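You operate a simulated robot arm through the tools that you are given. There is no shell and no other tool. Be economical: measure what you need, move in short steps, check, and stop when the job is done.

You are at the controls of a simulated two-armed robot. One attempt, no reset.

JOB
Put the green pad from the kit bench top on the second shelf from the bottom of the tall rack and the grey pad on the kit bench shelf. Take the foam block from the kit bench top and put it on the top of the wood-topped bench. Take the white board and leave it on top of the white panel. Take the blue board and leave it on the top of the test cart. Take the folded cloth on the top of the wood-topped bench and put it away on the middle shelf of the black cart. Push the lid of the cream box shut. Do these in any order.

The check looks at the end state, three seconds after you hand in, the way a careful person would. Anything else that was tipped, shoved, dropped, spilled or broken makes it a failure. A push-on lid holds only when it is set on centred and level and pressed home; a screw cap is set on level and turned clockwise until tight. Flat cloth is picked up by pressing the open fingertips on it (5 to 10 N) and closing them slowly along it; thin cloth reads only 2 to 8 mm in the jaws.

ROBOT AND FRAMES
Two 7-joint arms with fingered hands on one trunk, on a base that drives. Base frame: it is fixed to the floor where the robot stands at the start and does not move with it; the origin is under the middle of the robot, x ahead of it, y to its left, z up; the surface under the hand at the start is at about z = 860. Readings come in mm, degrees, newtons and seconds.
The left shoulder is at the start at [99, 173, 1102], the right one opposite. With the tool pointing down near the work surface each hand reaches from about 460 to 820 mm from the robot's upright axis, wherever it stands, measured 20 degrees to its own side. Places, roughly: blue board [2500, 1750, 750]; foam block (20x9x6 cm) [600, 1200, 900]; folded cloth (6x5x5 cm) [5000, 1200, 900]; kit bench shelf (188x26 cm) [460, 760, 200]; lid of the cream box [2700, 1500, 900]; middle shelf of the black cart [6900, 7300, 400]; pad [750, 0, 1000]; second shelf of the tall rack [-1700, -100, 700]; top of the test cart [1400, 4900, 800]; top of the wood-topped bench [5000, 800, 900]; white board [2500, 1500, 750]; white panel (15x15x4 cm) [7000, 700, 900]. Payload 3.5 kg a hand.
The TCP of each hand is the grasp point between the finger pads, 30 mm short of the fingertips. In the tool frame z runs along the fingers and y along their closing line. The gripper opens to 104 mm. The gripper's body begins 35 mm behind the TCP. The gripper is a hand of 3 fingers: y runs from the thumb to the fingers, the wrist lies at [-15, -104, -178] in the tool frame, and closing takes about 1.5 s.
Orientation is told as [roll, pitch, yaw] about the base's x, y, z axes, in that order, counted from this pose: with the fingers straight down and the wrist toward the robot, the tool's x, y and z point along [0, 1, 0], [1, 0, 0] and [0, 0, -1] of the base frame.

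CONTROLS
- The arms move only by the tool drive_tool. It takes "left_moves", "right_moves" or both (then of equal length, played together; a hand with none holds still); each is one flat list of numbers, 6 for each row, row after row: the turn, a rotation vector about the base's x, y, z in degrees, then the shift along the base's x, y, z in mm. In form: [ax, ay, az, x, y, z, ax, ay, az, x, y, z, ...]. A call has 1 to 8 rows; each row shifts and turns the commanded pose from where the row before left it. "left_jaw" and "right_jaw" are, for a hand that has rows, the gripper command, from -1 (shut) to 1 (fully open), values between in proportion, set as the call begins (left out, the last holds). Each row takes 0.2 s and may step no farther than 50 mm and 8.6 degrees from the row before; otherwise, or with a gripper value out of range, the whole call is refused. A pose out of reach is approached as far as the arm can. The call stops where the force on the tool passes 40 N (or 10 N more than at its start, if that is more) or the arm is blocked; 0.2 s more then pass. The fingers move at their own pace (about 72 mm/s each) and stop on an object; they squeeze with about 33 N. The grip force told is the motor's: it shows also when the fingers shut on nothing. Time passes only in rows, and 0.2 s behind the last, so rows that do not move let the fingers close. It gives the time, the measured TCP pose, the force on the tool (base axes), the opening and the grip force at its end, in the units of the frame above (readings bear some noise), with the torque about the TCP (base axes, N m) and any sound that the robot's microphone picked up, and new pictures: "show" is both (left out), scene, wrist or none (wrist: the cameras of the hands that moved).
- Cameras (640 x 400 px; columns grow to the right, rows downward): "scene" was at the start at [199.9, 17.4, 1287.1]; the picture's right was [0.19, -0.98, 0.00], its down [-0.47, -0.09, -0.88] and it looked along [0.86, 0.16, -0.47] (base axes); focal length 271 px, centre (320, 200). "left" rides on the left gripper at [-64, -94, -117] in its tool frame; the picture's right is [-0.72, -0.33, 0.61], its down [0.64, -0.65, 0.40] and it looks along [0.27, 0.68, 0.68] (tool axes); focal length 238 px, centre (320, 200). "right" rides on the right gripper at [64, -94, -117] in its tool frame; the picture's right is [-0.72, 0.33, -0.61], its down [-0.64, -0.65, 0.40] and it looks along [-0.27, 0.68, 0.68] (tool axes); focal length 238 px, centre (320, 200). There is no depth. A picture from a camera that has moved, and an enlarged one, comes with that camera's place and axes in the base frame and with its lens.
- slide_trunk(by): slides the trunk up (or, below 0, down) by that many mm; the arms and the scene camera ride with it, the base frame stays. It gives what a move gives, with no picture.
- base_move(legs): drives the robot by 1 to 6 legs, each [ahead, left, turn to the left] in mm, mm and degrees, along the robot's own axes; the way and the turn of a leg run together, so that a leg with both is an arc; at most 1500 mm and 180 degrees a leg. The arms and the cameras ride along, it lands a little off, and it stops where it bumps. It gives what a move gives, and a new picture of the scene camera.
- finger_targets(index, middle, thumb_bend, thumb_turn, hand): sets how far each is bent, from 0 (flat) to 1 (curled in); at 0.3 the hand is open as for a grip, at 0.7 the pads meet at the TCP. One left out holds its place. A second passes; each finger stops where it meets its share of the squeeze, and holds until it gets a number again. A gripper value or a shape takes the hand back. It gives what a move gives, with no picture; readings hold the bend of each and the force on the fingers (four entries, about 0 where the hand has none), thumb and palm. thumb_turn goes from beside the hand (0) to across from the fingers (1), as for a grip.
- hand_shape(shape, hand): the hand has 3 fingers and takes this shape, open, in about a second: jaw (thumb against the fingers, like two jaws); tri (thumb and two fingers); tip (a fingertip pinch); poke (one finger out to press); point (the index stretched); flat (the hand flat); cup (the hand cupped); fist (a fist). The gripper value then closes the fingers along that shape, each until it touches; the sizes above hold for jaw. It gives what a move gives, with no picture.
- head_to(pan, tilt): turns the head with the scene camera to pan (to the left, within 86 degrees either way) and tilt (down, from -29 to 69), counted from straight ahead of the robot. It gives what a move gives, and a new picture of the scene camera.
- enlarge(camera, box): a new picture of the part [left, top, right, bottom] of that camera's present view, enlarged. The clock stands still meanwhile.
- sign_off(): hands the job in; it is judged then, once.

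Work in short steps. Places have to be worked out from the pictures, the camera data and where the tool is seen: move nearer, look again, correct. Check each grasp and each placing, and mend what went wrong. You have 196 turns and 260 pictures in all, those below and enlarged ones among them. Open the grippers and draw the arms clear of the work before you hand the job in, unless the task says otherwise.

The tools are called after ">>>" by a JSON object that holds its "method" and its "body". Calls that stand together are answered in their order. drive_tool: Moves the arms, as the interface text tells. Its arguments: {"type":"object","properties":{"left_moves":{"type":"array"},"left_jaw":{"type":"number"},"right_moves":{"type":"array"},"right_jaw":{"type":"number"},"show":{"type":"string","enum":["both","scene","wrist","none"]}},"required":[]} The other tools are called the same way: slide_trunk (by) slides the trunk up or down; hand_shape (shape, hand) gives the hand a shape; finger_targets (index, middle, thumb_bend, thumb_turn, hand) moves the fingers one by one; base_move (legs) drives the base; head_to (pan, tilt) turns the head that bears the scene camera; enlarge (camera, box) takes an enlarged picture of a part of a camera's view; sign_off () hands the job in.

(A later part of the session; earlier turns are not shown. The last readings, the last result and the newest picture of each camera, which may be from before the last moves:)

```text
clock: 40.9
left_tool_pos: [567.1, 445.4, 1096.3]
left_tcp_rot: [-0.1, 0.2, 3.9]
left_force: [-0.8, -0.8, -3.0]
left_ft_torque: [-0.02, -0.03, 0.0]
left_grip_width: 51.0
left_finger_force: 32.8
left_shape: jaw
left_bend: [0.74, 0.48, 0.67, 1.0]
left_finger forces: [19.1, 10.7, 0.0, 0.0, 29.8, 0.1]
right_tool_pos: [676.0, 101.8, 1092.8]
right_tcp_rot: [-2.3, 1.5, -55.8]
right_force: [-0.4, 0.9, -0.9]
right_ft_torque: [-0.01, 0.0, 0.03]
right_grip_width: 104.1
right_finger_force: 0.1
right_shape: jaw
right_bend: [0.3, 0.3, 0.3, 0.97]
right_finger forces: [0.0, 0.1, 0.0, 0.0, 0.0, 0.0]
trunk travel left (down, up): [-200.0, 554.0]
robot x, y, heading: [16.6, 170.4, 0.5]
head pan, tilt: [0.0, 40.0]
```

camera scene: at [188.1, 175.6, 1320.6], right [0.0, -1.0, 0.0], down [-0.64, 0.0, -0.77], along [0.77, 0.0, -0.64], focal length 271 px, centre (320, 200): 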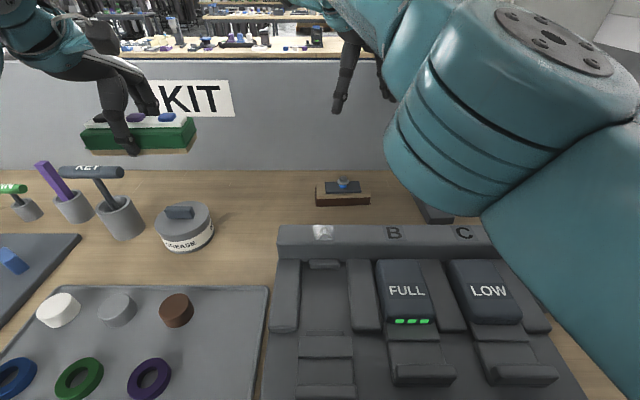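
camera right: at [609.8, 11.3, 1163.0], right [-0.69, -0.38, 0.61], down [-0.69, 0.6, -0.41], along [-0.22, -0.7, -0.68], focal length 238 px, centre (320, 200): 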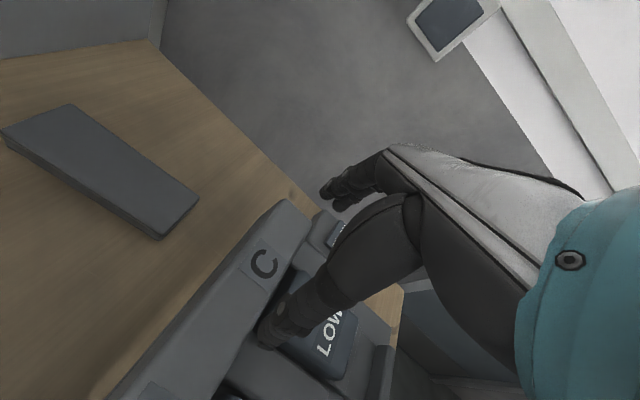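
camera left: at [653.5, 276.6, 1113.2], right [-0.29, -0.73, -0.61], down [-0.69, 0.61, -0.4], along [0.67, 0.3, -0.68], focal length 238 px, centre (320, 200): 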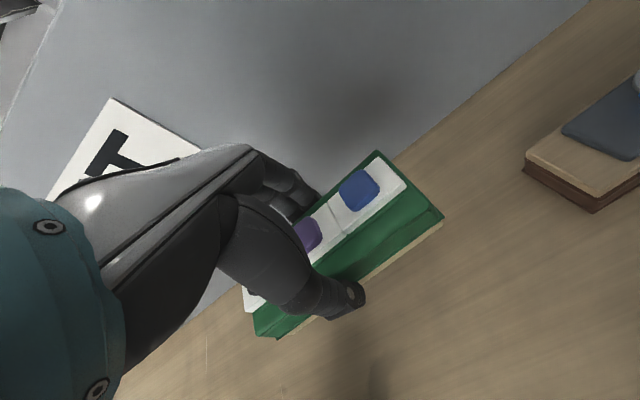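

Now move right hand over the slab with yaw near -80.

>>> {"method": "drive_tool", "body": {"right_moves": [0, 0, -3, 1, -26, -8, 0, 0, -3, 1, -26, -8, 0, 0, -3, 1, -26, -8, 0, 0, -3, 1, -26, -8, 0, 0, -3, 1, -26, -8, 0, 0, -3, 1, -26, -8, 0, 0, -3, 1, -26, -8, 0, 0, -3, 0, -26, -8]}}

```text
clock: 42.7
left_tool_pos: [568.9, 446.1, 1095.8]
left_tcp_rot: [0.0, 0.2, 3.8]
left_force: [0.8, -0.4, -3.0]
left_ft_torque: [0.0, 0.03, 0.04]
left_grip_width: 50.9
left_finger_force: 32.7
left_shape: jaw
left_bend: [0.74, 0.48, 0.67, 1.0]
left_finger forces: [19.0, 10.7, 0.0, 0.0, 29.8, 0.0]
right_tool_pos: [676.6, 15.8, 1027.8]
right_tcp_rot: [-2.3, 1.4, -79.8]
right_force: [-0.2, 0.3, 0.0]
right_ft_torque: [0.02, 0.0, 0.04]
right_grip_width: 104.3
right_finger_force: 0.1
right_shape: jaw
right_bend: [0.3, 0.3, 0.3, 0.97]
right_finger forces: [0.0, 0.0, 0.1, 0.1, 0.0, 0.1]
right hand out of reach, approached as far as the arm can: row 1, 2, 3, 4, 5, 6
trunk travel left (down, up): [-200.0, 554.0]
robot x, y, heading: [14.5, 172.4, 0.1]
head pan, tilt: [0.0, 40.0]
camera scene: at [211.3, 176.1, 1269.1], right [0.0, -1.0, 0.0], down [-0.64, 0.0, -0.77], along [0.77, 0.0, -0.64], focal length 271 px, centre (320, 200)
camera right: at [729.0, 117.2, 1143.9], right [-0.62, -0.46, 0.63], down [-0.76, 0.54, -0.36], along [-0.17, -0.71, -0.68], focal length 238 px, centre (320, 200)
```

scene: 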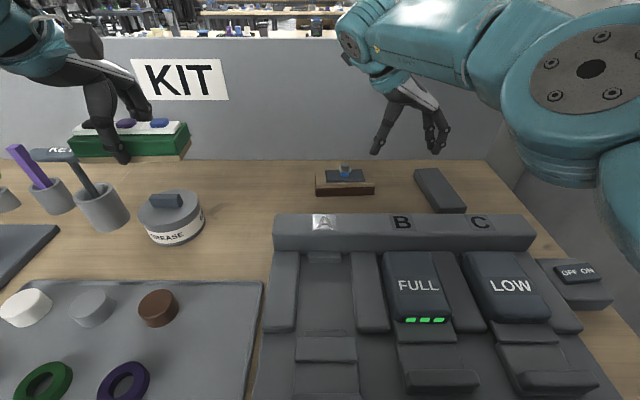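
right: 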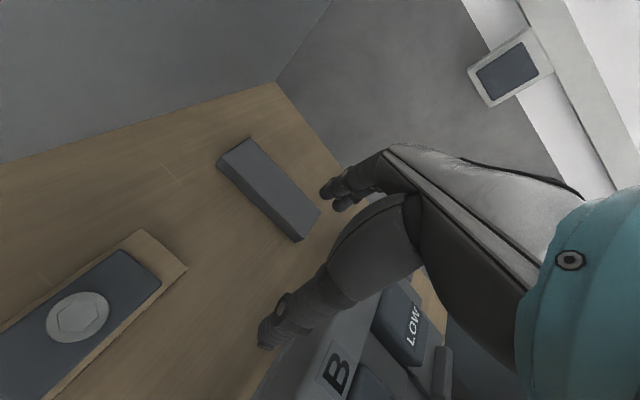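

Closer now; continue to [700, -100].

>>> {"method": "drive_tool", "body": {"right_moves": [0.6, -0.4, -0.5, 4, -23, -6, 0.6, -0.4, -0.5, 4, -23, -6, 0.6, -0.4, -0.5, 5, -23, -6, 0.5, -0.2, -0.5, 5, -23, -6, 0, 0, 0, 5, -23, -6]}}

```text
clock: 43.9
left_tool_pos: [568.7, 445.2, 1096.3]
left_tcp_rot: [0.0, 0.1, 3.7]
left_force: [-0.9, 0.5, -4.0]
left_ft_torque: [-0.01, 0.01, 0.02]
left_grip_width: 50.6
left_finger_force: 33.0
left_shape: jaw
left_bend: [0.74, 0.48, 0.67, 1.0]
left_finger forces: [19.1, 10.7, 0.0, 0.1, 29.8, 0.0]
right_tool_pos: [700.7, -100.9, 998.9]
right_tcp_rot: [-0.6, 3.6, -81.8]
right_force: [-0.3, -0.4, 0.4]
right_ft_torque: [0.01, 0.0, 0.02]
right_grip_width: 103.9
right_finger_force: 0.0
right_shape: jaw
right_bend: [0.3, 0.3, 0.3, 0.97]
right_finger forces: [0.0, 0.0, 0.0, 0.1, 0.0, 0.1]
trunk travel left (down, up): [-200.0, 554.0]
robot x, y, heading: [16.6, 176.5, -0.2]
head pan, tilt: [0.0, 40.0]
camera scene: at [211.4, 176.4, 1269.0], right [0.0, -1.0, 0.0], down [-0.64, 0.0, -0.77], along [0.77, 0.0, -0.64], focal length 271 px, centre (320, 200)
camera right: at [753.8, -5.3, 1120.4], right [-0.65, -0.46, 0.6], down [-0.73, 0.58, -0.36], along [-0.18, -0.67, -0.72], focal length 238 px, centre (320, 200)
```

scene: 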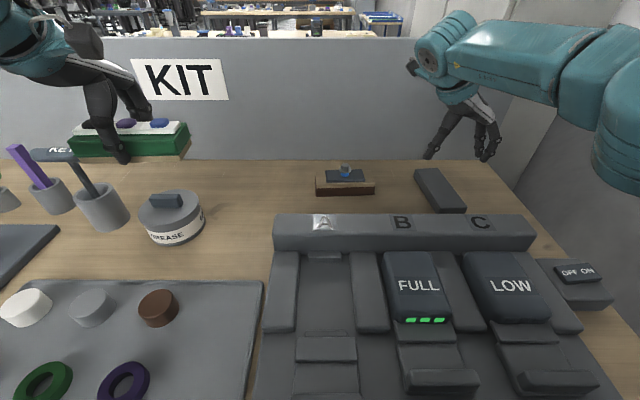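
right: 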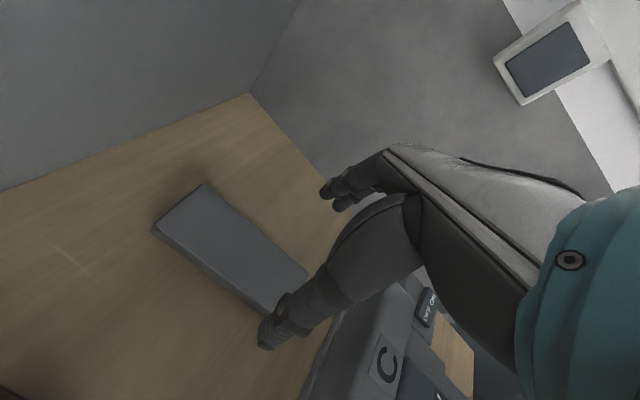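

Straighten the tilt and descend astride the slab.

>>> {"method": "drive_tool", "body": {"right_moves": [-1.8, -0.6, 0, 3, 2, -30, -1.7, -0.5, 0, 2, 2, -30, 0, 0, 0, 0, 0, -30, 0, 0, 0, 0, 0, -8]}}

```text
clock: 44.9
left_tool_pos: [569.4, 446.5, 1096.0]
left_tcp_rot: [-0.1, 0.1, 3.8]
left_force: [0.2, 0.7, -4.1]
left_ft_torque: [-0.02, -0.02, 0.03]
left_grip_width: 50.6
left_finger_force: 33.2
left_shape: jaw
left_bend: [0.74, 0.48, 0.67, 1.0]
left_finger forces: [19.1, 10.8, 0.1, 0.1, 29.8, 0.0]
right_tool_pos: [704.1, -98.5, 902.8]
right_tcp_rot: [0.0, -0.1, -81.8]
right_force: [0.4, 0.0, 0.5]
right_ft_torque: [0.01, -0.02, 0.01]
right_grip_width: 104.1
right_finger_force: 0.0
right_shape: jaw
right_bend: [0.3, 0.3, 0.3, 0.97]
right_finger forces: [0.0, 0.0, 0.1, 0.0, 0.0, 0.1]
trunk travel left (down, up): [-200.0, 554.0]
robot x, y, heading: [16.9, 174.9, 0.1]
head pan, tilt: [0.0, 40.0]
camera scene: at [211.3, 176.7, 1269.1], right [0.0, -1.0, 0.0], down [-0.64, 0.0, -0.77], along [0.77, 0.0, -0.64], focal length 271 px, centre (320, 200)
camera right: at [755.5, 4.4, 1018.0], right [-0.67, -0.43, 0.61], down [-0.73, 0.55, -0.41], along [-0.17, -0.72, -0.68], focal length 238 px, centre (320, 200)
```

scene: 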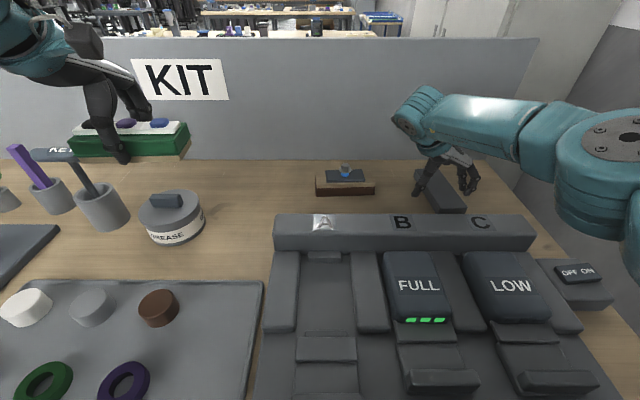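
right: 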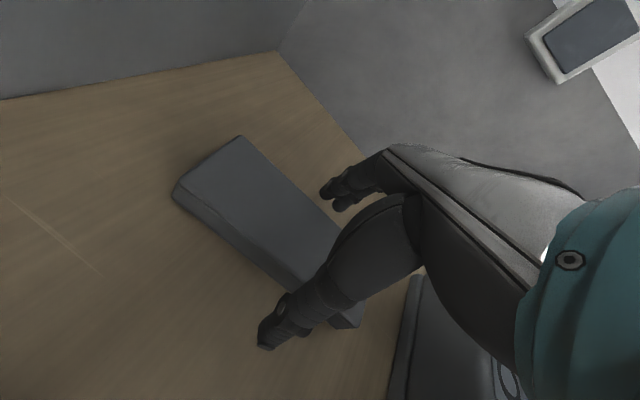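

Straddling well. Lower 10 mm and close.

>>> {"method": "drive_tool", "body": {"right_moves": [0, 0, 0, 3, 0, -5, 0, 0, 0, 2, 0, -5], "show": "none"}}

>>> {"method": "drive_tool", "body": {"right_moves": [0, 0, 0, 0, 0, 0, 0, 0, 0, 0, 0, 0, 0, 0, 0, 0, 0, 0, 0, 0, 0, 0, 0, 0, 0, 0, 0, 0, 0, 0, 0, 0, 0, 0, 0, 0, 0, 0, 0, 0, 0, 0, 0, 0, 0, 0, 0, 0], "right_jaw": -1, "show": "none"}}

>>> {"method": "drive_tool", "body": {"right_moves": [0, 0, 0, 0, 0, 10, 0, 0, 0, 0, 0, 20, 0, 0, 0, 0, 0, 30, 0, 0, 0, 0, 0, 40, 0, 0, 0, 0, 0, 40]}}

```text
clock: 45.5
left_tool_pos: [569.1, 446.2, 1095.9]
left_tcp_rot: [0.0, 0.1, 3.8]
left_force: [-0.1, -0.2, -3.8]
left_ft_torque: [0.02, -0.02, 0.03]
left_grip_width: 51.1
left_finger_force: 32.2
left_shape: jaw
left_bend: [0.74, 0.48, 0.67, 1.0]
left_finger forces: [19.0, 10.6, 0.1, 0.1, 29.6, 0.1]
right_tool_pos: [709.3, -96.9, 892.1]
right_tcp_rot: [0.0, -0.1, -81.7]
right_force: [-0.5, -0.4, 0.1]
right_ft_torque: [0.0, 0.03, -0.01]
right_grip_width: 103.8
right_finger_force: 0.2
right_shape: jaw
right_bend: [0.3, 0.3, 0.3, 0.97]
right_finger forces: [0.0, 0.0, 0.1, 0.0, 0.0, 0.0]
trunk travel left (down, up): [-200.0, 554.0]
robot x, y, heading: [13.3, 176.4, 0.2]
head pan, tilt: [0.0, 40.0]
```

```text
clock: 47.3
left_tool_pos: [569.6, 445.8, 1096.0]
left_tcp_rot: [0.0, 0.1, 3.8]
left_force: [0.0, 0.4, -4.3]
left_ft_torque: [0.02, -0.01, 0.03]
left_grip_width: 50.9
left_finger_force: 33.2
left_shape: jaw
left_bend: [0.74, 0.48, 0.67, 1.0]
left_finger forces: [19.0, 10.7, 0.1, 0.1, 29.8, 0.1]
right_tool_pos: [710.2, -97.0, 892.7]
right_tcp_rot: [0.0, -0.1, -81.8]
right_force: [0.8, 0.4, -0.6]
right_ft_torque: [0.02, -0.01, -0.02]
right_grip_width: 55.6
right_finger_force: 32.8
right_shape: jaw
right_bend: [0.29, 0.41, 0.71, 1.0]
right_finger forces: [19.3, 10.6, 0.1, 0.0, 29.9, 0.1]
trunk travel left (down, up): [-200.0, 554.0]
robot x, y, heading: [16.7, 173.9, 0.3]
head pan, tilt: [0.0, 40.0]
```

```text
clock: 48.5
left_tool_pos: [568.2, 447.1, 1096.7]
left_tcp_rot: [0.0, 0.0, 3.9]
left_force: [-0.2, 0.6, -3.7]
left_ft_torque: [0.01, 0.01, 0.0]
left_grip_width: 51.1
left_finger_force: 32.3
left_shape: jaw
left_bend: [0.74, 0.48, 0.67, 1.0]
left_finger forces: [19.0, 10.7, 0.0, 0.1, 29.7, 0.0]
right_tool_pos: [711.4, -99.0, 1034.6]
right_tcp_rot: [0.0, 0.0, -81.7]
right_force: [0.2, 0.4, -0.9]
right_ft_torque: [-0.01, 0.01, 0.02]
right_grip_width: 55.5
right_finger_force: 32.6
right_shape: jaw
right_bend: [0.29, 0.41, 0.71, 1.0]
right_finger forces: [19.5, 10.7, 0.0, 0.0, 30.0, 0.0]
trunk travel left (down, up): [-200.0, 554.0]
robot x, y, heading: [13.0, 173.0, 0.2]
head pan, tilt: [0.0, 40.0]
camera scene: at [211.1, 177.1, 1269.1], right [0.0, -1.0, 0.0], down [-0.64, 0.0, -0.77], along [0.77, 0.0, -0.64], focal length 271 px, centre (320, 200)
camera right: at [762.5, 4.7, 1150.1], right [-0.66, -0.43, 0.61], down [-0.73, 0.55, -0.4], along [-0.17, -0.72, -0.68], focal length 238 px, centre (320, 200)
```

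scene: 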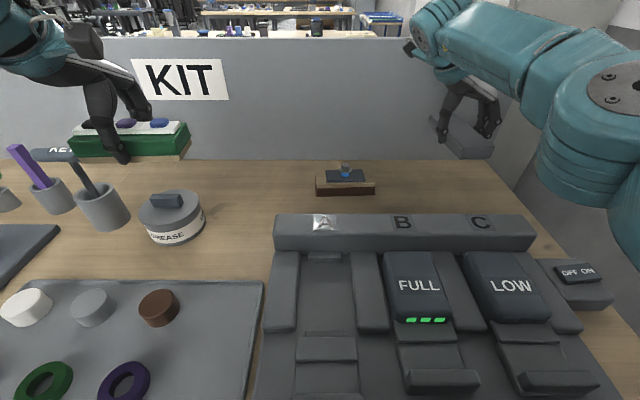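
right: 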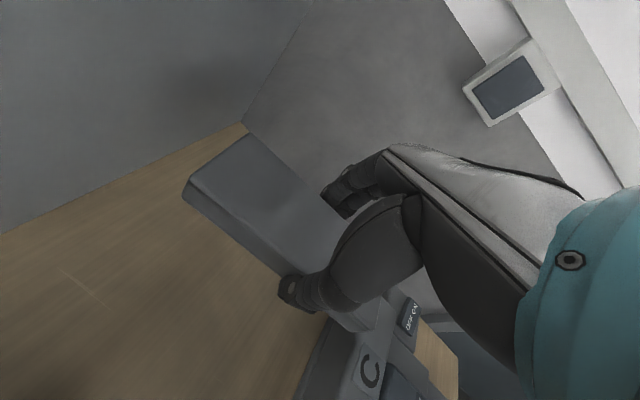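

Grey pad held. Back away from the bench to see the lower shelf.

>>> {"method": "drive_tool", "body": {"right_moves": [0, 0, 0, -20, 10, 40, 0, 0, 0, -30, 10, 40], "show": "none"}}

>>> {"method": "base_move", "body": {"legs": [[-750, 0, 0]]}}

>>> {"method": "head_to", "body": {"pan": 20, "tilt": 40}}

```text
refused: row 2 steps farther than a row can; nothing moved
```

```text
clock: 52.5
left_tool_pos: [-167.3, 441.5, 1097.3]
left_tcp_rot: [0.0, 0.2, 3.4]
left_force: [-0.7, -0.1, -3.2]
left_ft_torque: [-0.01, 0.02, 0.03]
left_grip_width: 50.8
left_finger_force: 32.9
left_shape: jaw
left_bend: [0.74, 0.48, 0.67, 1.0]
left_finger forces: [19.1, 10.7, 0.0, 0.0, 29.8, 0.1]
right_tool_pos: [-26.8, -104.2, 1033.8]
right_tcp_rot: [0.0, -0.1, -82.2]
right_force: [0.0, 0.6, -1.1]
right_ft_torque: [0.0, -0.02, 0.01]
right_grip_width: 55.7
right_finger_force: 33.4
right_shape: jaw
right_bend: [0.29, 0.41, 0.71, 1.0]
right_finger forces: [19.3, 10.8, 0.0, 0.0, 30.0, 0.1]
trunk travel left (down, up): [-200.0, 554.0]
robot x, y, heading: [-720.3, 172.9, -0.4]
head pan, tilt: [0.0, 40.0]
camera scene: at [-526.4, 175.0, 1269.1], right [0.0, -1.0, 0.0], down [-0.64, 0.0, -0.77], along [0.77, 0.0, -0.64], focal length 271 px, centre (320, 200)
```

scene: 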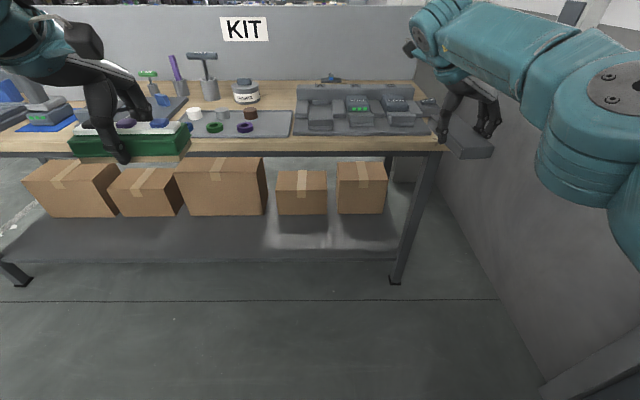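

```text
clock: 53.3
left_tool_pos: [-166.7, 441.4, 1096.1]
left_tcp_rot: [0.1, 0.0, 3.3]
left_force: [0.1, -0.1, -4.5]
left_ft_torque: [0.01, 0.0, 0.03]
left_grip_width: 50.9
left_finger_force: 33.2
left_shape: jaw
left_bend: [0.74, 0.48, 0.67, 1.0]
left_finger forces: [19.2, 10.6, 0.0, 0.0, 29.8, 0.0]
right_tool_pos: [-28.4, -104.6, 1033.5]
right_tcp_rot: [0.0, 0.1, -82.2]
right_force: [-0.5, -0.1, -2.0]
right_ft_torque: [-0.02, 0.02, -0.01]
right_grip_width: 55.7
right_finger_force: 32.9
right_shape: jaw
right_bend: [0.29, 0.41, 0.71, 1.0]
right_finger forces: [19.5, 10.7, 0.0, 0.1, 29.9, 0.0]
trunk travel left (down, up): [-200.0, 554.0]
robot x, y, heading: [-722.9, 174.8, -0.2]
head pan, tilt: [20.0, 40.0]
camera scene: at [-531.1, 204.1, 1269.0], right [0.34, -0.94, 0.0], down [-0.61, -0.22, -0.77], along [0.72, 0.26, -0.64], focal length 271 px, centre (320, 200)
```

scene: 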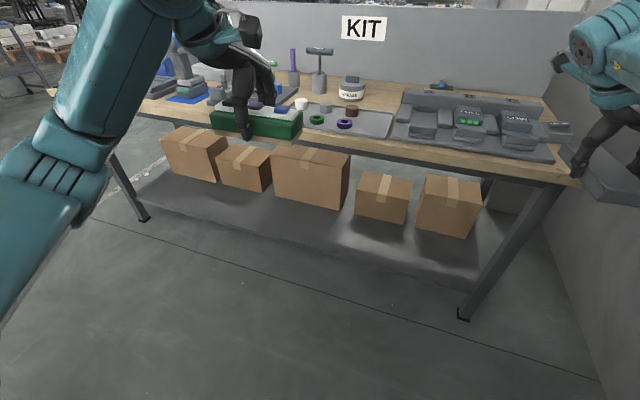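

The shelf has a free strip in front of the boxes (x about 300–620). I turn the right hand back to yaw 0, tuck both arms, and raise the left hand so the trunk can drop.

>>> {"method": "drive_tool", "body": {"right_moves": [0, 0, 8.2, -24, 13, 10, 0, 0, 8.2, -24, 13, 10, 0, 0, 8.2, -24, 13, 10, 0, 0, 8.2, -24, 13, 10, 0, 0, 8.2, -24, 13, 10, 0, 0, 8.2, -24, 13, 0, 0, 0, 8.2, -24, 13, 0, 0, 0, 8.2, -24, 13, 0], "left_moves": [0, 0, 0, -18, 0, 30, 0, 0, 0, -18, 0, 30, 0, 0, 0, -18, 0, 30, 0, 0, 0, -18, 0, 30, 0, 0, 0, -18, 0, 30, 0, 0, 0, -18, 0, 30, 0, 0, 0, -18, 0, 10, 0, 0, 0, -18, 0, 0], "show": "none"}}

>>> {"method": "drive_tool", "body": {"right_moves": [0, 0, 8.2, 0, 0, -30, 0, 0, 8.2, 0, 0, -30, 0, 0, 0, 0, 0, -45, 0, 0, 0, 0, 0, -45, 0, 0, 0, 0, 0, -45]}}

>>> {"method": "slide_trunk", "body": {"by": -200}}

```text
clock: 55.1
left_tool_pos: [-310.3, 441.7, 1283.7]
left_tcp_rot: [0.0, 0.1, 3.3]
left_force: [0.5, -0.4, -3.5]
left_ft_torque: [0.01, -0.05, -0.01]
left_grip_width: 51.0
left_finger_force: 33.2
left_shape: jaw
left_bend: [0.74, 0.48, 0.67, 1.0]
left_finger forces: [19.0, 10.7, 0.0, 0.0, 29.8, 0.0]
right_tool_pos: [-222.3, 2.7, 1083.5]
right_tcp_rot: [0.0, -0.2, -16.5]
right_force: [-0.5, -0.1, -1.4]
right_ft_torque: [-0.01, 0.01, 0.0]
right_grip_width: 56.0
right_finger_force: 33.5
right_shape: jaw
right_bend: [0.29, 0.41, 0.71, 1.0]
right_finger forces: [19.3, 10.7, 0.0, 0.0, 30.1, 0.0]
trunk travel left (down, up): [-200.0, 554.0]
robot x, y, heading: [-718.6, 173.8, -0.4]
head pan, tilt: [20.0, 40.0]
```

```text
clock: 56.3
left_tool_pos: [-309.3, 441.6, 1283.7]
left_tcp_rot: [0.0, 0.1, 3.3]
left_force: [-0.8, -0.1, -4.0]
left_ft_torque: [0.01, -0.04, -0.01]
left_grip_width: 50.6
left_finger_force: 33.1
left_shape: jaw
left_bend: [0.74, 0.48, 0.67, 1.0]
left_finger forces: [19.1, 10.6, 0.1, 0.0, 29.9, 0.0]
right_tool_pos: [-219.5, 2.6, 888.6]
right_tcp_rot: [0.2, 0.0, -0.2]
right_force: [-0.6, -0.2, -2.0]
right_ft_torque: [0.0, 0.01, -0.02]
right_grip_width: 55.8
right_finger_force: 33.2
right_shape: jaw
right_bend: [0.29, 0.41, 0.71, 1.0]
right_finger forces: [19.3, 10.6, 0.0, 0.0, 29.9, 0.0]
trunk travel left (down, up): [-200.0, 554.0]
robot x, y, heading: [-723.4, 174.6, -0.1]
head pan, tilt: [20.0, 40.0]
camera scene: at [-530.9, 204.0, 1269.0], right [0.34, -0.94, 0.0], down [-0.61, -0.22, -0.77], along [0.72, 0.26, -0.64], focal length 271 px, centre (320, 200)
camera right: at [-312.5, 66.3, 1006.2], right [0.32, -0.72, 0.61], down [-0.65, -0.64, -0.41], along [0.68, -0.27, -0.68], focal length 238 px, centre (320, 200)
```

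scene: 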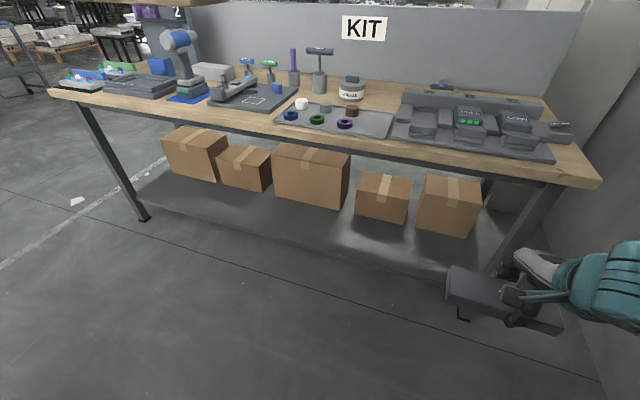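
right: 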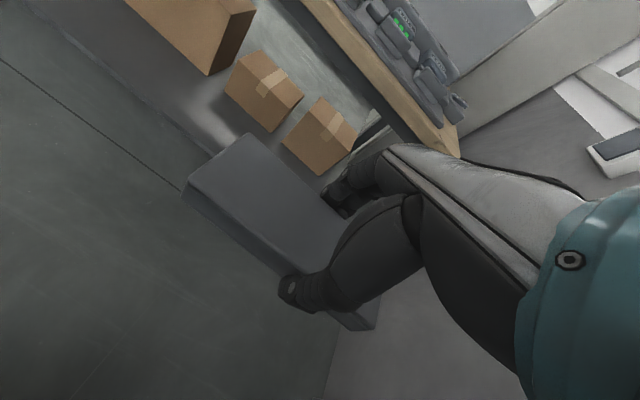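

```text
clock: 58.5
left_tool_pos: [-250.0, 441.0, 1049.9]
left_tcp_rot: [0.4, 7.2, 3.3]
left_force: [0.7, 0.6, -3.2]
left_ft_torque: [0.01, 0.0, -0.04]
left_grip_width: 50.8
left_finger_force: 33.2
left_shape: jaw
left_bend: [0.74, 0.48, 0.67, 1.0]
left_finger forces: [19.2, 10.9, 0.1, 0.0, 29.7, 0.1]
right_tool_pos: [-215.5, -0.9, 666.9]
right_tcp_rot: [0.0, 3.5, -0.2]
right_force: [0.2, -0.2, -0.8]
right_ft_torque: [-0.04, -0.03, 0.02]
right_grip_width: 55.8
right_finger_force: 32.7
right_shape: jaw
right_bend: [0.29, 0.41, 0.71, 1.0]
right_finger forces: [19.4, 10.6, 0.0, 0.1, 30.0, 0.1]
trunk travel left (down, up): [0.0, 754.0]
robot x, y, heading: [-720.8, 177.3, -0.2]
head pan, tilt: [20.0, 40.0]
```

Level both hands again and lower the right hand to about 300.

>>> {"method": "drive_tool", "body": {"right_moves": [0, -1.8, 0, 0, 0, -46, 0, -1.7, 0, 0, 0, -46, 0, 0, 0, 0, 0, -46, 0, 0, 0, 0, 0, -46, 0, 0, 0, 0, 0, -46, 0, 0, 0, 0, 0, -46, 0, 0, 0, 0, 0, -46, 0, 0, 0, 0, 0, -40], "left_moves": [0, -1.8, 0, -8, 0, 10, 0, -1.8, 0, -8, 0, 10, 0, -1.8, 0, -8, 0, 10, 0, -1.8, 0, -8, 0, 10, 0, 0, 0, -8, 0, 10, 0, 0, 0, -8, 0, 10, 0, 0, 0, 0, 0, 0, 0, 0, 0, 0, 0, 0]}}

```text
clock: 60.3
left_tool_pos: [-259.1, 432.8, 1064.2]
left_tcp_rot: [-0.1, 0.0, 3.2]
left_force: [0.1, 0.5, -3.4]
left_ft_torque: [0.01, 0.02, 0.02]
left_grip_width: 50.7
left_finger_force: 33.3
left_shape: jaw
left_bend: [0.74, 0.48, 0.67, 1.0]
left_finger forces: [19.1, 10.9, 0.1, 0.0, 30.0, 0.0]
left hand out of reach, approached as far as the arm can: row 1, 2, 3, 4, 5, 6
right_tool_pos: [-178.9, 75.3, 348.6]
right_tcp_rot: [-0.5, 0.4, -0.6]
right_force: [0.0, 0.3, -1.4]
right_ft_torque: [-0.02, -0.01, -0.01]
right_grip_width: 55.4
right_finger_force: 33.0
right_shape: jaw
right_bend: [0.29, 0.41, 0.71, 1.0]
right_finger forces: [20.4, 11.5, 0.1, 0.0, 31.7, 0.0]
right hand out of reach, approached as far as the arm can: row 4, 5, 6, 7, 8
trunk travel left (down, up): [0.0, 754.0]
robot x, y, heading: [-724.0, 171.4, -0.3]
head pan, tilt: [20.0, 40.0]
camera scene: at [-414.8, 203.6, 1056.6], right [0.34, -0.94, 0.0], down [-0.61, -0.22, -0.77], along [0.72, 0.26, -0.64], focal length 271 px, centre (320, 200)
camera right: at [-271.0, 141.3, 465.5], right [0.32, -0.72, 0.62], down [-0.66, -0.64, -0.39], along [0.67, -0.28, -0.68], focal length 238 px, centre (320, 200)
camera left: at [-351.4, 364.3, 1180.4], right [-0.29, -0.74, -0.61], down [-0.69, 0.6, -0.41], along [0.67, 0.3, -0.68], focal length 238 px, centre (320, 200)
```

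scene: 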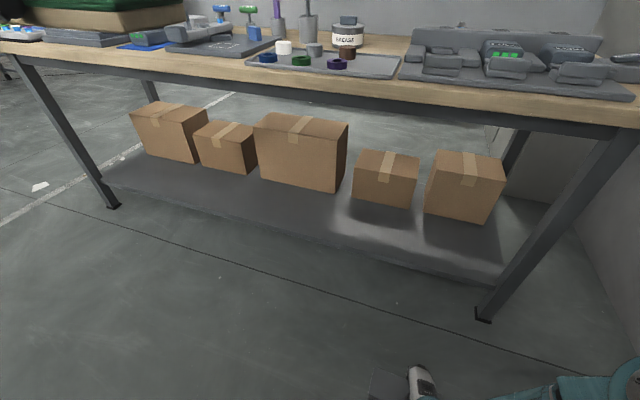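
right: 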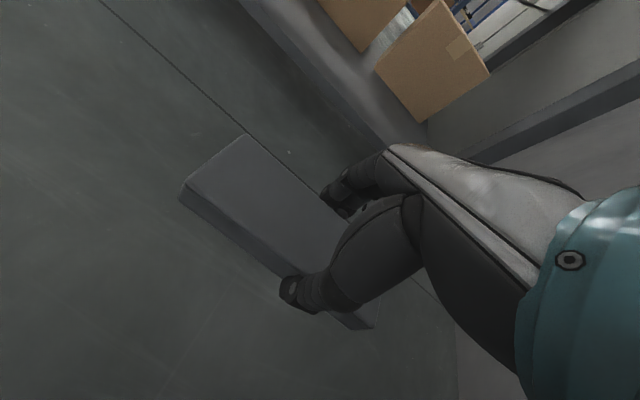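
left: 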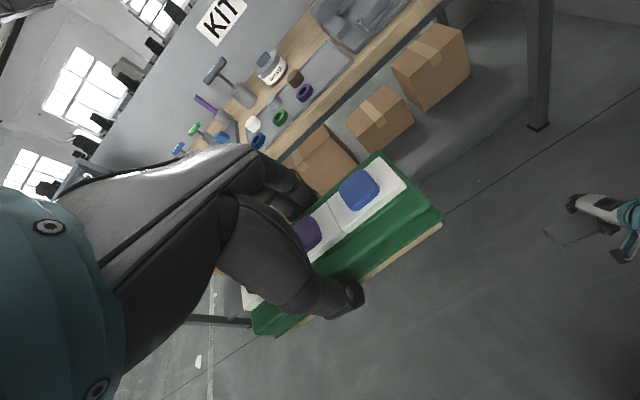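

The lowered trunk leans forward, so the hand is too close in. Extend right hand forward and out while lowering.

>>> {"method": "drive_tool", "body": {"right_moves": [0, 0, 0, 20, -20, -5, 0, 0, 0, 20, -20, -5, 0, 0, 0, 15, -20, -10, 0, 0, 0, 0, -15, -15, 0, 0, 0, 0, 0, -15], "show": "wrist"}}

```text
clock: 61.5
left_tool_pos: [-260.0, 433.0, 1064.8]
left_tcp_rot: [-0.1, -0.2, 3.1]
left_force: [0.0, 0.3, -3.7]
left_ft_torque: [0.01, -0.03, 0.01]
left_grip_width: 50.7
left_finger_force: 33.0
left_shape: jaw
left_bend: [0.74, 0.48, 0.67, 1.0]
left_finger forces: [19.1, 10.8, 0.0, 0.0, 29.8, 0.0]
right_tool_pos: [-150.4, 62.0, 342.5]
right_tcp_rot: [-0.3, 0.4, -0.5]
right_force: [-1.2, 0.5, -1.0]
right_ft_torque: [-0.04, 0.01, -0.01]
right_grip_width: 55.1
right_finger_force: 33.3
right_shape: jaw
right_bend: [0.29, 0.41, 0.71, 1.0]
right_finger forces: [20.3, 11.5, 0.0, 0.0, 31.8, 0.0]
right hand out of reach, approached as far as the arm can: row 1, 2, 3, 4, 5
trunk travel left (down, up): [0.0, 754.0]
robot x, y, heading: [-720.8, 174.0, -0.3]
head pan, tilt: [20.0, 40.0]
camera right: at [-241.5, 127.0, 459.3], right [0.32, -0.72, 0.61], down [-0.66, -0.64, -0.4], along [0.68, -0.28, -0.68], focal length 238 px, centre (320, 200)
```

right: 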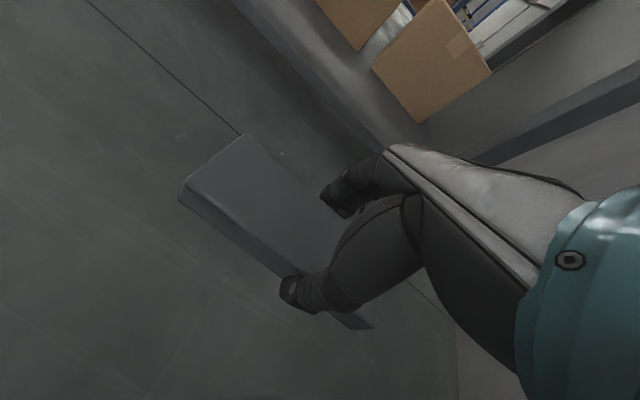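

The straight wrist seems near-singular with the tool vertical here. I tilt the fingers 20° back toward the robot to get away from that, then continue down and forward.

>>> {"method": "drive_tool", "body": {"right_moves": [0, 7, 0, 10, -20, 0, 0, 7, 0, 10, -20, 0, 0, 6, 0, 10, -20, -10, 0, 0, 0, 0, 0, -20, 0, 0, 0, 0, 0, -20], "show": "wrist"}}

```text
clock: 62.7
left_tool_pos: [-257.8, 433.6, 1064.3]
left_tcp_rot: [-0.2, 0.0, 3.2]
left_force: [0.6, 0.1, -3.5]
left_ft_torque: [-0.01, -0.02, -0.02]
left_grip_width: 50.7
left_finger_force: 33.5
left_shape: jaw
left_bend: [0.74, 0.48, 0.67, 1.0]
left_finger forces: [19.0, 10.8, 0.0, 0.0, 29.9, 0.0]
right_tool_pos: [-122.3, 1.2, 290.9]
right_tcp_rot: [0.0, 20.1, -0.4]
right_force: [0.4, -1.0, -0.4]
right_ft_torque: [-0.02, -0.02, 0.04]
right_grip_width: 55.2
right_finger_force: 33.2
right_shape: jaw
right_bend: [0.29, 0.41, 0.71, 1.0]
right_finger forces: [20.5, 11.6, 0.0, 0.0, 31.6, 0.0]
trunk travel left (down, up): [0.0, 754.0]
robot x, y, heading: [-718.5, 174.4, -0.3]
head pan, tilt: [20.0, 40.0]
camera right: at [-168.0, 64.7, 433.4], right [0.51, -0.72, 0.46], down [-0.75, -0.64, -0.16], along [0.41, -0.27, -0.87], focal length 238 px, centre (320, 200)
```

right: 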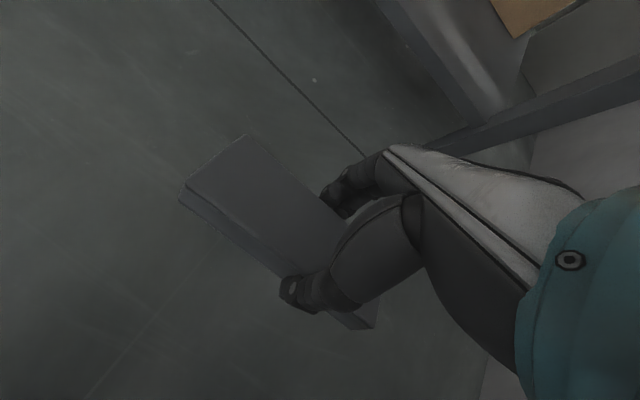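

Good, the hand is at z 291. Drive forward (and a bit left) in steps toward the shelf.

>>> {"method": "base_move", "body": {"legs": [[0, 100, 0], [400, 0, 0]]}}

>>> {"method": "enlarge", "body": {"camera": "right", "box": [0, 0, 640, 400]}}

```text
clock: 66.0
left_tool_pos: [140.1, 542.5, 1064.0]
left_tcp_rot: [-0.2, -0.1, 3.9]
left_force: [0.0, -1.1, -3.6]
left_ft_torque: [-0.02, 0.01, -0.01]
left_grip_width: 50.8
left_finger_force: 33.1
left_shape: jaw
left_bend: [0.74, 0.48, 0.67, 1.0]
left_finger forces: [19.1, 10.8, 0.0, 0.0, 29.9, 0.0]
right_tool_pos: [284.0, 109.6, 292.2]
right_tcp_rot: [0.1, 20.1, 0.4]
right_force: [0.6, -0.1, -1.7]
right_ft_torque: [-0.03, 0.0, -0.02]
right_grip_width: 55.4
right_finger_force: 33.2
right_shape: jaw
right_bend: [0.29, 0.41, 0.71, 1.0]
right_finger forces: [20.3, 11.6, 0.1, 0.0, 31.4, 0.0]
trunk travel left (down, up): [0.0, 754.0]
robot x, y, heading: [-321.9, 281.7, 0.5]
head pan, tilt: [20.0, 40.0]
camera scene: at [-12.5, 309.7, 1056.6], right [0.35, -0.94, 0.0], down [-0.6, -0.22, -0.77], along [0.72, 0.27, -0.64], focal length 271 px, centre (320, 200)
```

scene: 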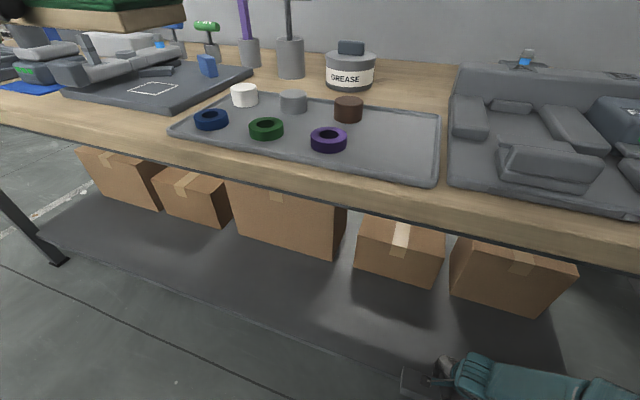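

```text
1.00 times, centred on (320, 200) of right (not enlarged: the box is as wide or as high as the picture)
camera zoom: at [235.8, 173.9, 433.5], right [0.52, -0.71, 0.46], down [-0.75, -0.65, -0.16], along [0.41, -0.27, -0.87], focal length 238 px, centre (320, 200)
```

zoom: 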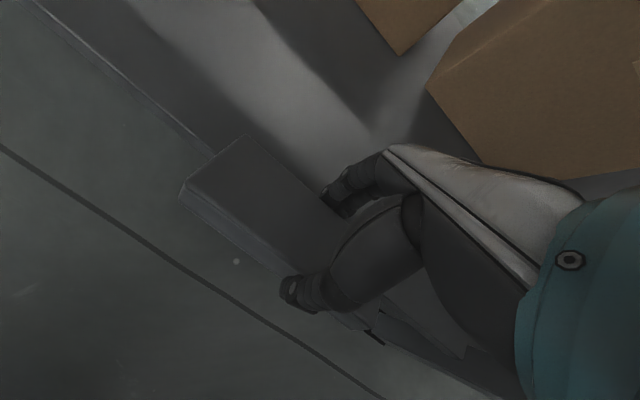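

Shelf edge at x≈300, boxes at ≈620. Forward 120 more.

>>> {"method": "base_move", "body": {"legs": [[125, 0, 0]]}}

>>> {"method": "drive_tool", "body": {"right_moves": [0, 0, 0, 0, 0, -15, 0, 0, 0, 0, 0, -15, 0, 0, 0, 0, 0, -7], "show": "wrist"}}

```text
clock: 67.3
left_tool_pos: [267.0, 544.4, 1065.3]
left_tcp_rot: [-0.1, 0.0, 4.3]
left_force: [0.4, 0.0, -3.2]
left_ft_torque: [0.02, -0.03, 0.03]
left_grip_width: 51.0
left_finger_force: 32.9
left_shape: jaw
left_bend: [0.74, 0.48, 0.67, 1.0]
left_finger forces: [19.1, 10.8, 0.1, 0.0, 29.9, 0.0]
right_tool_pos: [413.8, 114.9, 291.6]
right_tcp_rot: [-0.2, 20.0, 0.8]
right_force: [0.2, 0.1, -1.1]
right_ft_torque: [0.0, 0.02, 0.0]
right_grip_width: 55.1
right_finger_force: 32.9
right_shape: jaw
right_bend: [0.29, 0.41, 0.71, 1.0]
right_finger forces: [20.5, 11.6, 0.1, 0.0, 31.5, 0.0]
trunk travel left (down, up): [0.0, 754.0]
robot x, y, heading: [-189.1, 280.6, 0.8]
head pan, tilt: [20.0, 40.0]
camera scene: at [116.3, 312.8, 1056.5], right [0.35, -0.94, 0.0], down [-0.6, -0.23, -0.77], along [0.72, 0.27, -0.64], focal length 271 px, centre (320, 200)
```

scene: 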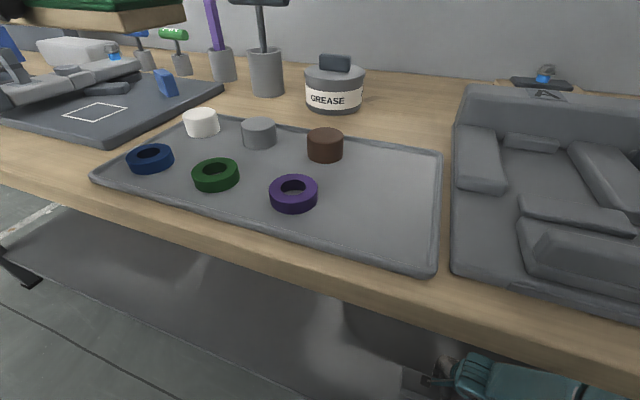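

```text
clock: 68.1
left_tool_pos: [266.7, 544.8, 1064.9]
left_tcp_rot: [-0.1, -0.1, 4.2]
left_force: [-0.5, 0.2, -3.2]
left_ft_torque: [0.04, -0.02, 0.0]
left_grip_width: 50.9
left_finger_force: 33.3
left_shape: jaw
left_bend: [0.74, 0.48, 0.67, 1.0]
left_finger forces: [19.2, 10.9, 0.0, 0.0, 29.9, 0.0]
right_tool_pos: [413.3, 114.9, 254.9]
right_tcp_rot: [-0.1, 20.1, 0.7]
right_force: [-0.1, 0.6, -0.9]
right_ft_torque: [0.03, 0.03, 0.05]
right_grip_width: 55.3
right_finger_force: 33.8
right_shape: jaw
right_bend: [0.29, 0.41, 0.71, 1.0]
right_finger forces: [20.5, 11.6, 0.0, 0.0, 31.5, 0.0]
trunk travel left (down, up): [0.0, 754.0]
robot x, y, heading: [-190.9, 280.4, 0.7]
head pan, tilt: [20.0, 40.0]
camera right: at [365.8, 177.7, 397.2], right [0.53, -0.71, 0.47], down [-0.74, -0.65, -0.15], along [0.41, -0.26, -0.87], focal length 238 px, centre (320, 200)
```

right: 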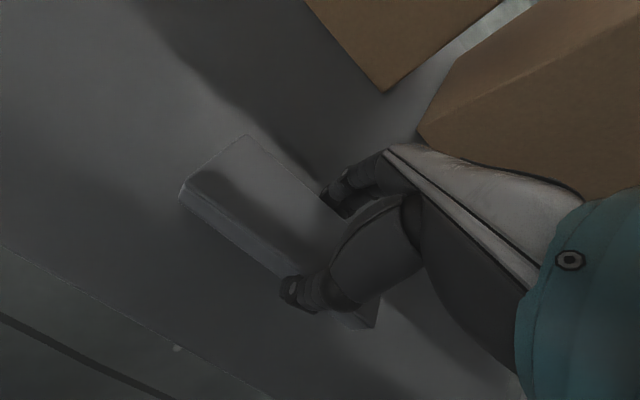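

Lower in small steps until contact is felt.

>>> {"method": "drive_tool", "body": {"right_moves": [0, 0, 0, 0, 0, -5, 0, 0, 0, 0, 0, -4, 0, 0, 0, 0, 0, -3, 0, 0, 0, 0, 0, -3, 0, 0, 0, 0, 0, -3], "show": "none"}}

```text
clock: 69.3
left_tool_pos: [265.6, 545.1, 1064.9]
left_tcp_rot: [-0.1, -0.1, 4.2]
left_force: [0.4, 0.0, -3.1]
left_ft_torque: [-0.03, -0.02, 0.03]
left_grip_width: 50.9
left_finger_force: 33.7
left_shape: jaw
left_bend: [0.74, 0.48, 0.67, 1.0]
left_finger forces: [19.1, 10.8, 0.0, 0.0, 29.9, 0.0]
right_tool_pos: [413.0, 114.7, 250.7]
right_tcp_rot: [0.1, 20.1, 0.6]
right_force: [1.0, -0.2, -1.5]
right_ft_torque: [-0.01, -0.01, 0.02]
right_grip_width: 55.2
right_finger_force: 33.0
right_shape: jaw
right_bend: [0.29, 0.41, 0.71, 1.0]
right_finger forces: [20.4, 11.5, 0.1, 0.0, 31.6, 0.0]
right hand out of reach, approached as far as the arm can: row 2, 3, 4
trunk travel left (down, up): [0.0, 754.0]
robot x, y, heading: [-191.3, 279.9, 0.8]
head pan, tilt: [20.0, 40.0]
```

Reach limit; draw the hand ~25 mm back and go lower.

>>> {"method": "drive_tool", "body": {"right_moves": [0, 0, 0, -12, 0, 0, 0, 0, 0, -13, 0, 0, 0, 0, 0, 0, 0, -4, 0, 0, 0, 0, 0, -4, 0, 0, 0, 0, 0, -3, 0, 0, 0, 0, 0, -3], "show": "wrist"}}

```text
clock: 70.7
left_tool_pos: [263.4, 545.4, 1067.1]
left_tcp_rot: [-0.2, -0.3, 4.2]
left_force: [-0.2, 0.4, -3.4]
left_ft_torque: [0.01, -0.02, -0.02]
left_grip_width: 51.0
left_finger_force: 32.7
left_shape: jaw
left_bend: [0.74, 0.48, 0.67, 1.0]
left_finger forces: [19.1, 10.8, 0.1, 0.0, 29.9, 0.0]
right_tool_pos: [391.7, 115.0, 239.8]
right_tcp_rot: [0.1, 19.4, 0.7]
right_force: [1.2, -1.8, 39.1]
right_ft_torque: [0.3, -1.01, -0.08]
right_grip_width: 54.3
right_finger_force: 33.0
right_shape: jaw
right_bend: [0.75, 0.43, 0.69, 1.0]
right_finger forces: [52.8, 9.2, 0.0, 0.0, 38.5, 0.0]
trunk travel left (down, up): [0.0, 754.0]
robot x, y, heading: [-190.1, 276.8, 0.5]
head pan, tilt: [20.0, 40.0]
camera right: at [342.5, 178.2, 380.8], right [0.52, -0.71, 0.47], down [-0.74, -0.65, -0.16], along [0.42, -0.26, -0.87], focal length 238 px, centre (320, 200)
```

right: 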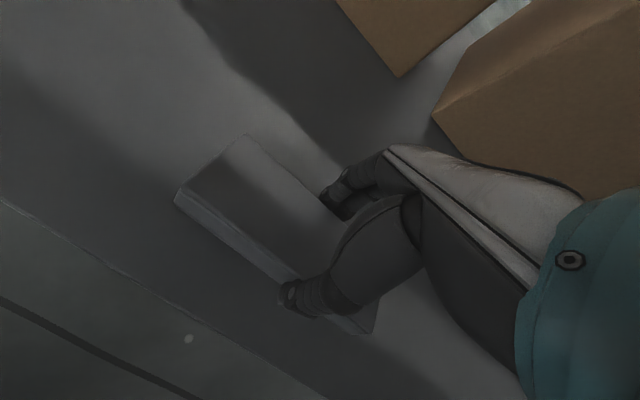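

Contact with the shelf. Relieve by 3 mm and open.

>>> {"method": "drive_tool", "body": {"right_moves": [0, 0, 0, 0, 0, 3, 0, -3, 0, 0, 0, 0, 0, -3, 0, 0, 0, 0], "show": "none"}}

>>> {"method": "drive_tool", "body": {"right_moves": [0, 0, 0, 0, 0, 0, 0, 0, 0, 0, 0, 0, 0, 0, 0, 0, 0, 0, 0, 0, 0, 0, 0, 0, 0, 0, 0, 0, 0, 0], "right_jaw": 1, "show": "wrist"}}

```text
clock: 71.5
left_tool_pos: [265.3, 545.7, 1063.6]
left_tcp_rot: [-0.1, -0.1, 4.2]
left_force: [1.2, 0.6, -3.7]
left_ft_torque: [0.03, -0.02, -0.03]
left_grip_width: 50.8
left_finger_force: 32.7
left_shape: jaw
left_bend: [0.74, 0.48, 0.67, 1.0]
left_finger forces: [19.1, 10.8, 0.0, 0.0, 29.9, 0.0]
right_tool_pos: [386.6, 113.6, 238.4]
right_tcp_rot: [-0.2, 14.0, 0.7]
right_force: [0.4, -1.3, 20.9]
right_ft_torque: [0.15, -0.63, -0.02]
right_grip_width: 54.6
right_finger_force: 32.7
right_shape: jaw
right_bend: [0.75, 0.42, 0.69, 1.0]
right_finger forces: [33.8, 10.1, 0.0, 0.1, 33.0, 0.1]
trunk travel left (down, up): [0.0, 754.0]
robot x, y, heading: [-189.2, 275.0, 0.9]
head pan, tilt: [20.0, 40.0]
```

```text
clock: 72.0
left_tool_pos: [263.6, 545.8, 1066.1]
left_tcp_rot: [-0.1, -0.2, 4.2]
left_force: [0.8, 0.3, -3.7]
left_ft_torque: [0.0, 0.0, -0.01]
left_grip_width: 50.9
left_finger_force: 32.9
left_shape: jaw
left_bend: [0.74, 0.48, 0.67, 1.0]
left_finger forces: [19.1, 10.6, 0.0, 0.1, 29.8, 0.0]
right_tool_pos: [390.5, 116.5, 241.1]
right_tcp_rot: [0.0, 13.5, 0.8]
right_force: [-11.2, -0.6, 39.0]
right_ft_torque: [0.11, -1.04, 0.0]
right_grip_width: 96.1
right_finger_force: 0.0
right_shape: jaw
right_bend: [0.43, 0.34, 0.3, 0.98]
right_finger forces: [26.8, 11.7, 0.0, 0.0, 0.1, 0.0]
trunk travel left (down, up): [0.0, 754.0]
robot x, y, heading: [-192.9, 277.6, 0.7]
head pan, tilt: [20.0, 40.0]
stopped in row 2 (right hand): the force on the tool passed its limit at 46 N (the readings are from after the stop); the commanded pose is now the measured one
camera right: at [327.2, 179.5, 377.2], right [0.47, -0.71, 0.52], down [-0.72, -0.65, -0.24], along [0.51, -0.26, -0.82], focal length 238 px, centre (320, 200)
```

right: 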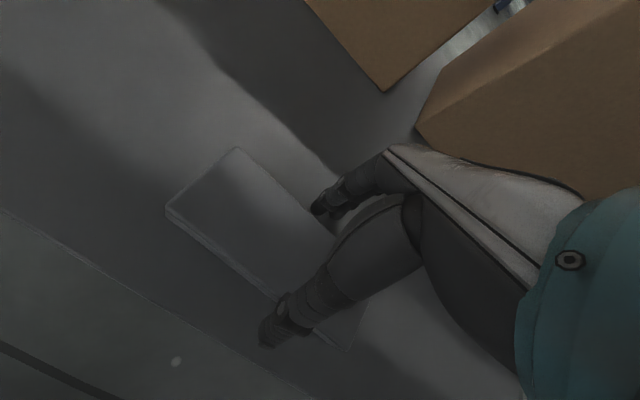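

Released; raise the hand carefully with fingers opening.

>>> {"method": "drive_tool", "body": {"right_moves": [0, 0, 0, 0, 0, 8, 0, 0, 0, 0, 0, 8, 0, 0, 0, 0, 0, 15, 0, 0, 0, 0, 0, 20, 0, 0, 0, 0, 0, 30], "right_jaw": 1, "show": "wrist"}}

```text
clock: 73.2
left_tool_pos: [266.7, 544.7, 1065.2]
left_tcp_rot: [0.0, -0.2, 4.2]
left_force: [0.1, 0.8, -3.6]
left_ft_torque: [-0.03, 0.0, 0.01]
left_grip_width: 50.6
left_finger_force: 32.6
left_shape: jaw
left_bend: [0.74, 0.48, 0.67, 1.0]
left_finger forces: [19.1, 10.8, 0.0, 0.1, 29.8, 0.0]
right_tool_pos: [387.3, 114.9, 318.2]
right_tcp_rot: [0.0, 14.0, 0.7]
right_force: [0.3, 0.1, -0.6]
right_ft_torque: [0.0, 0.02, 0.0]
right_grip_width: 103.6
right_finger_force: 0.0
right_shape: jaw
right_bend: [0.3, 0.3, 0.3, 0.98]
right_finger forces: [0.1, 0.0, 0.0, 0.1, 0.0, 0.1]
trunk travel left (down, up): [0.0, 754.0]
robot x, y, heading: [-191.2, 280.9, 0.7]
head pan, tilt: [20.0, 40.0]
camera right: at [325.5, 178.5, 453.6], right [0.47, -0.71, 0.52], down [-0.72, -0.65, -0.23], along [0.5, -0.26, -0.82], focal length 238 px, centre (320, 200)
```

right: 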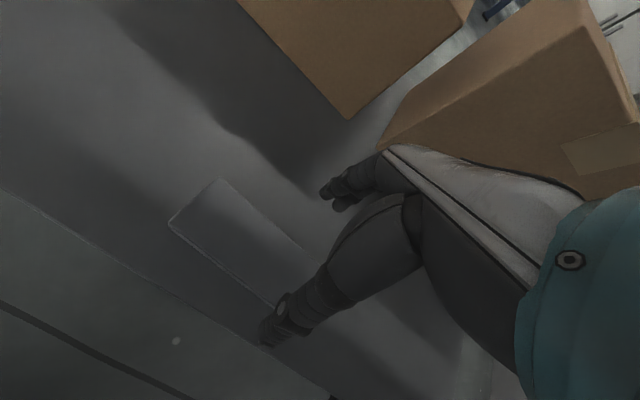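

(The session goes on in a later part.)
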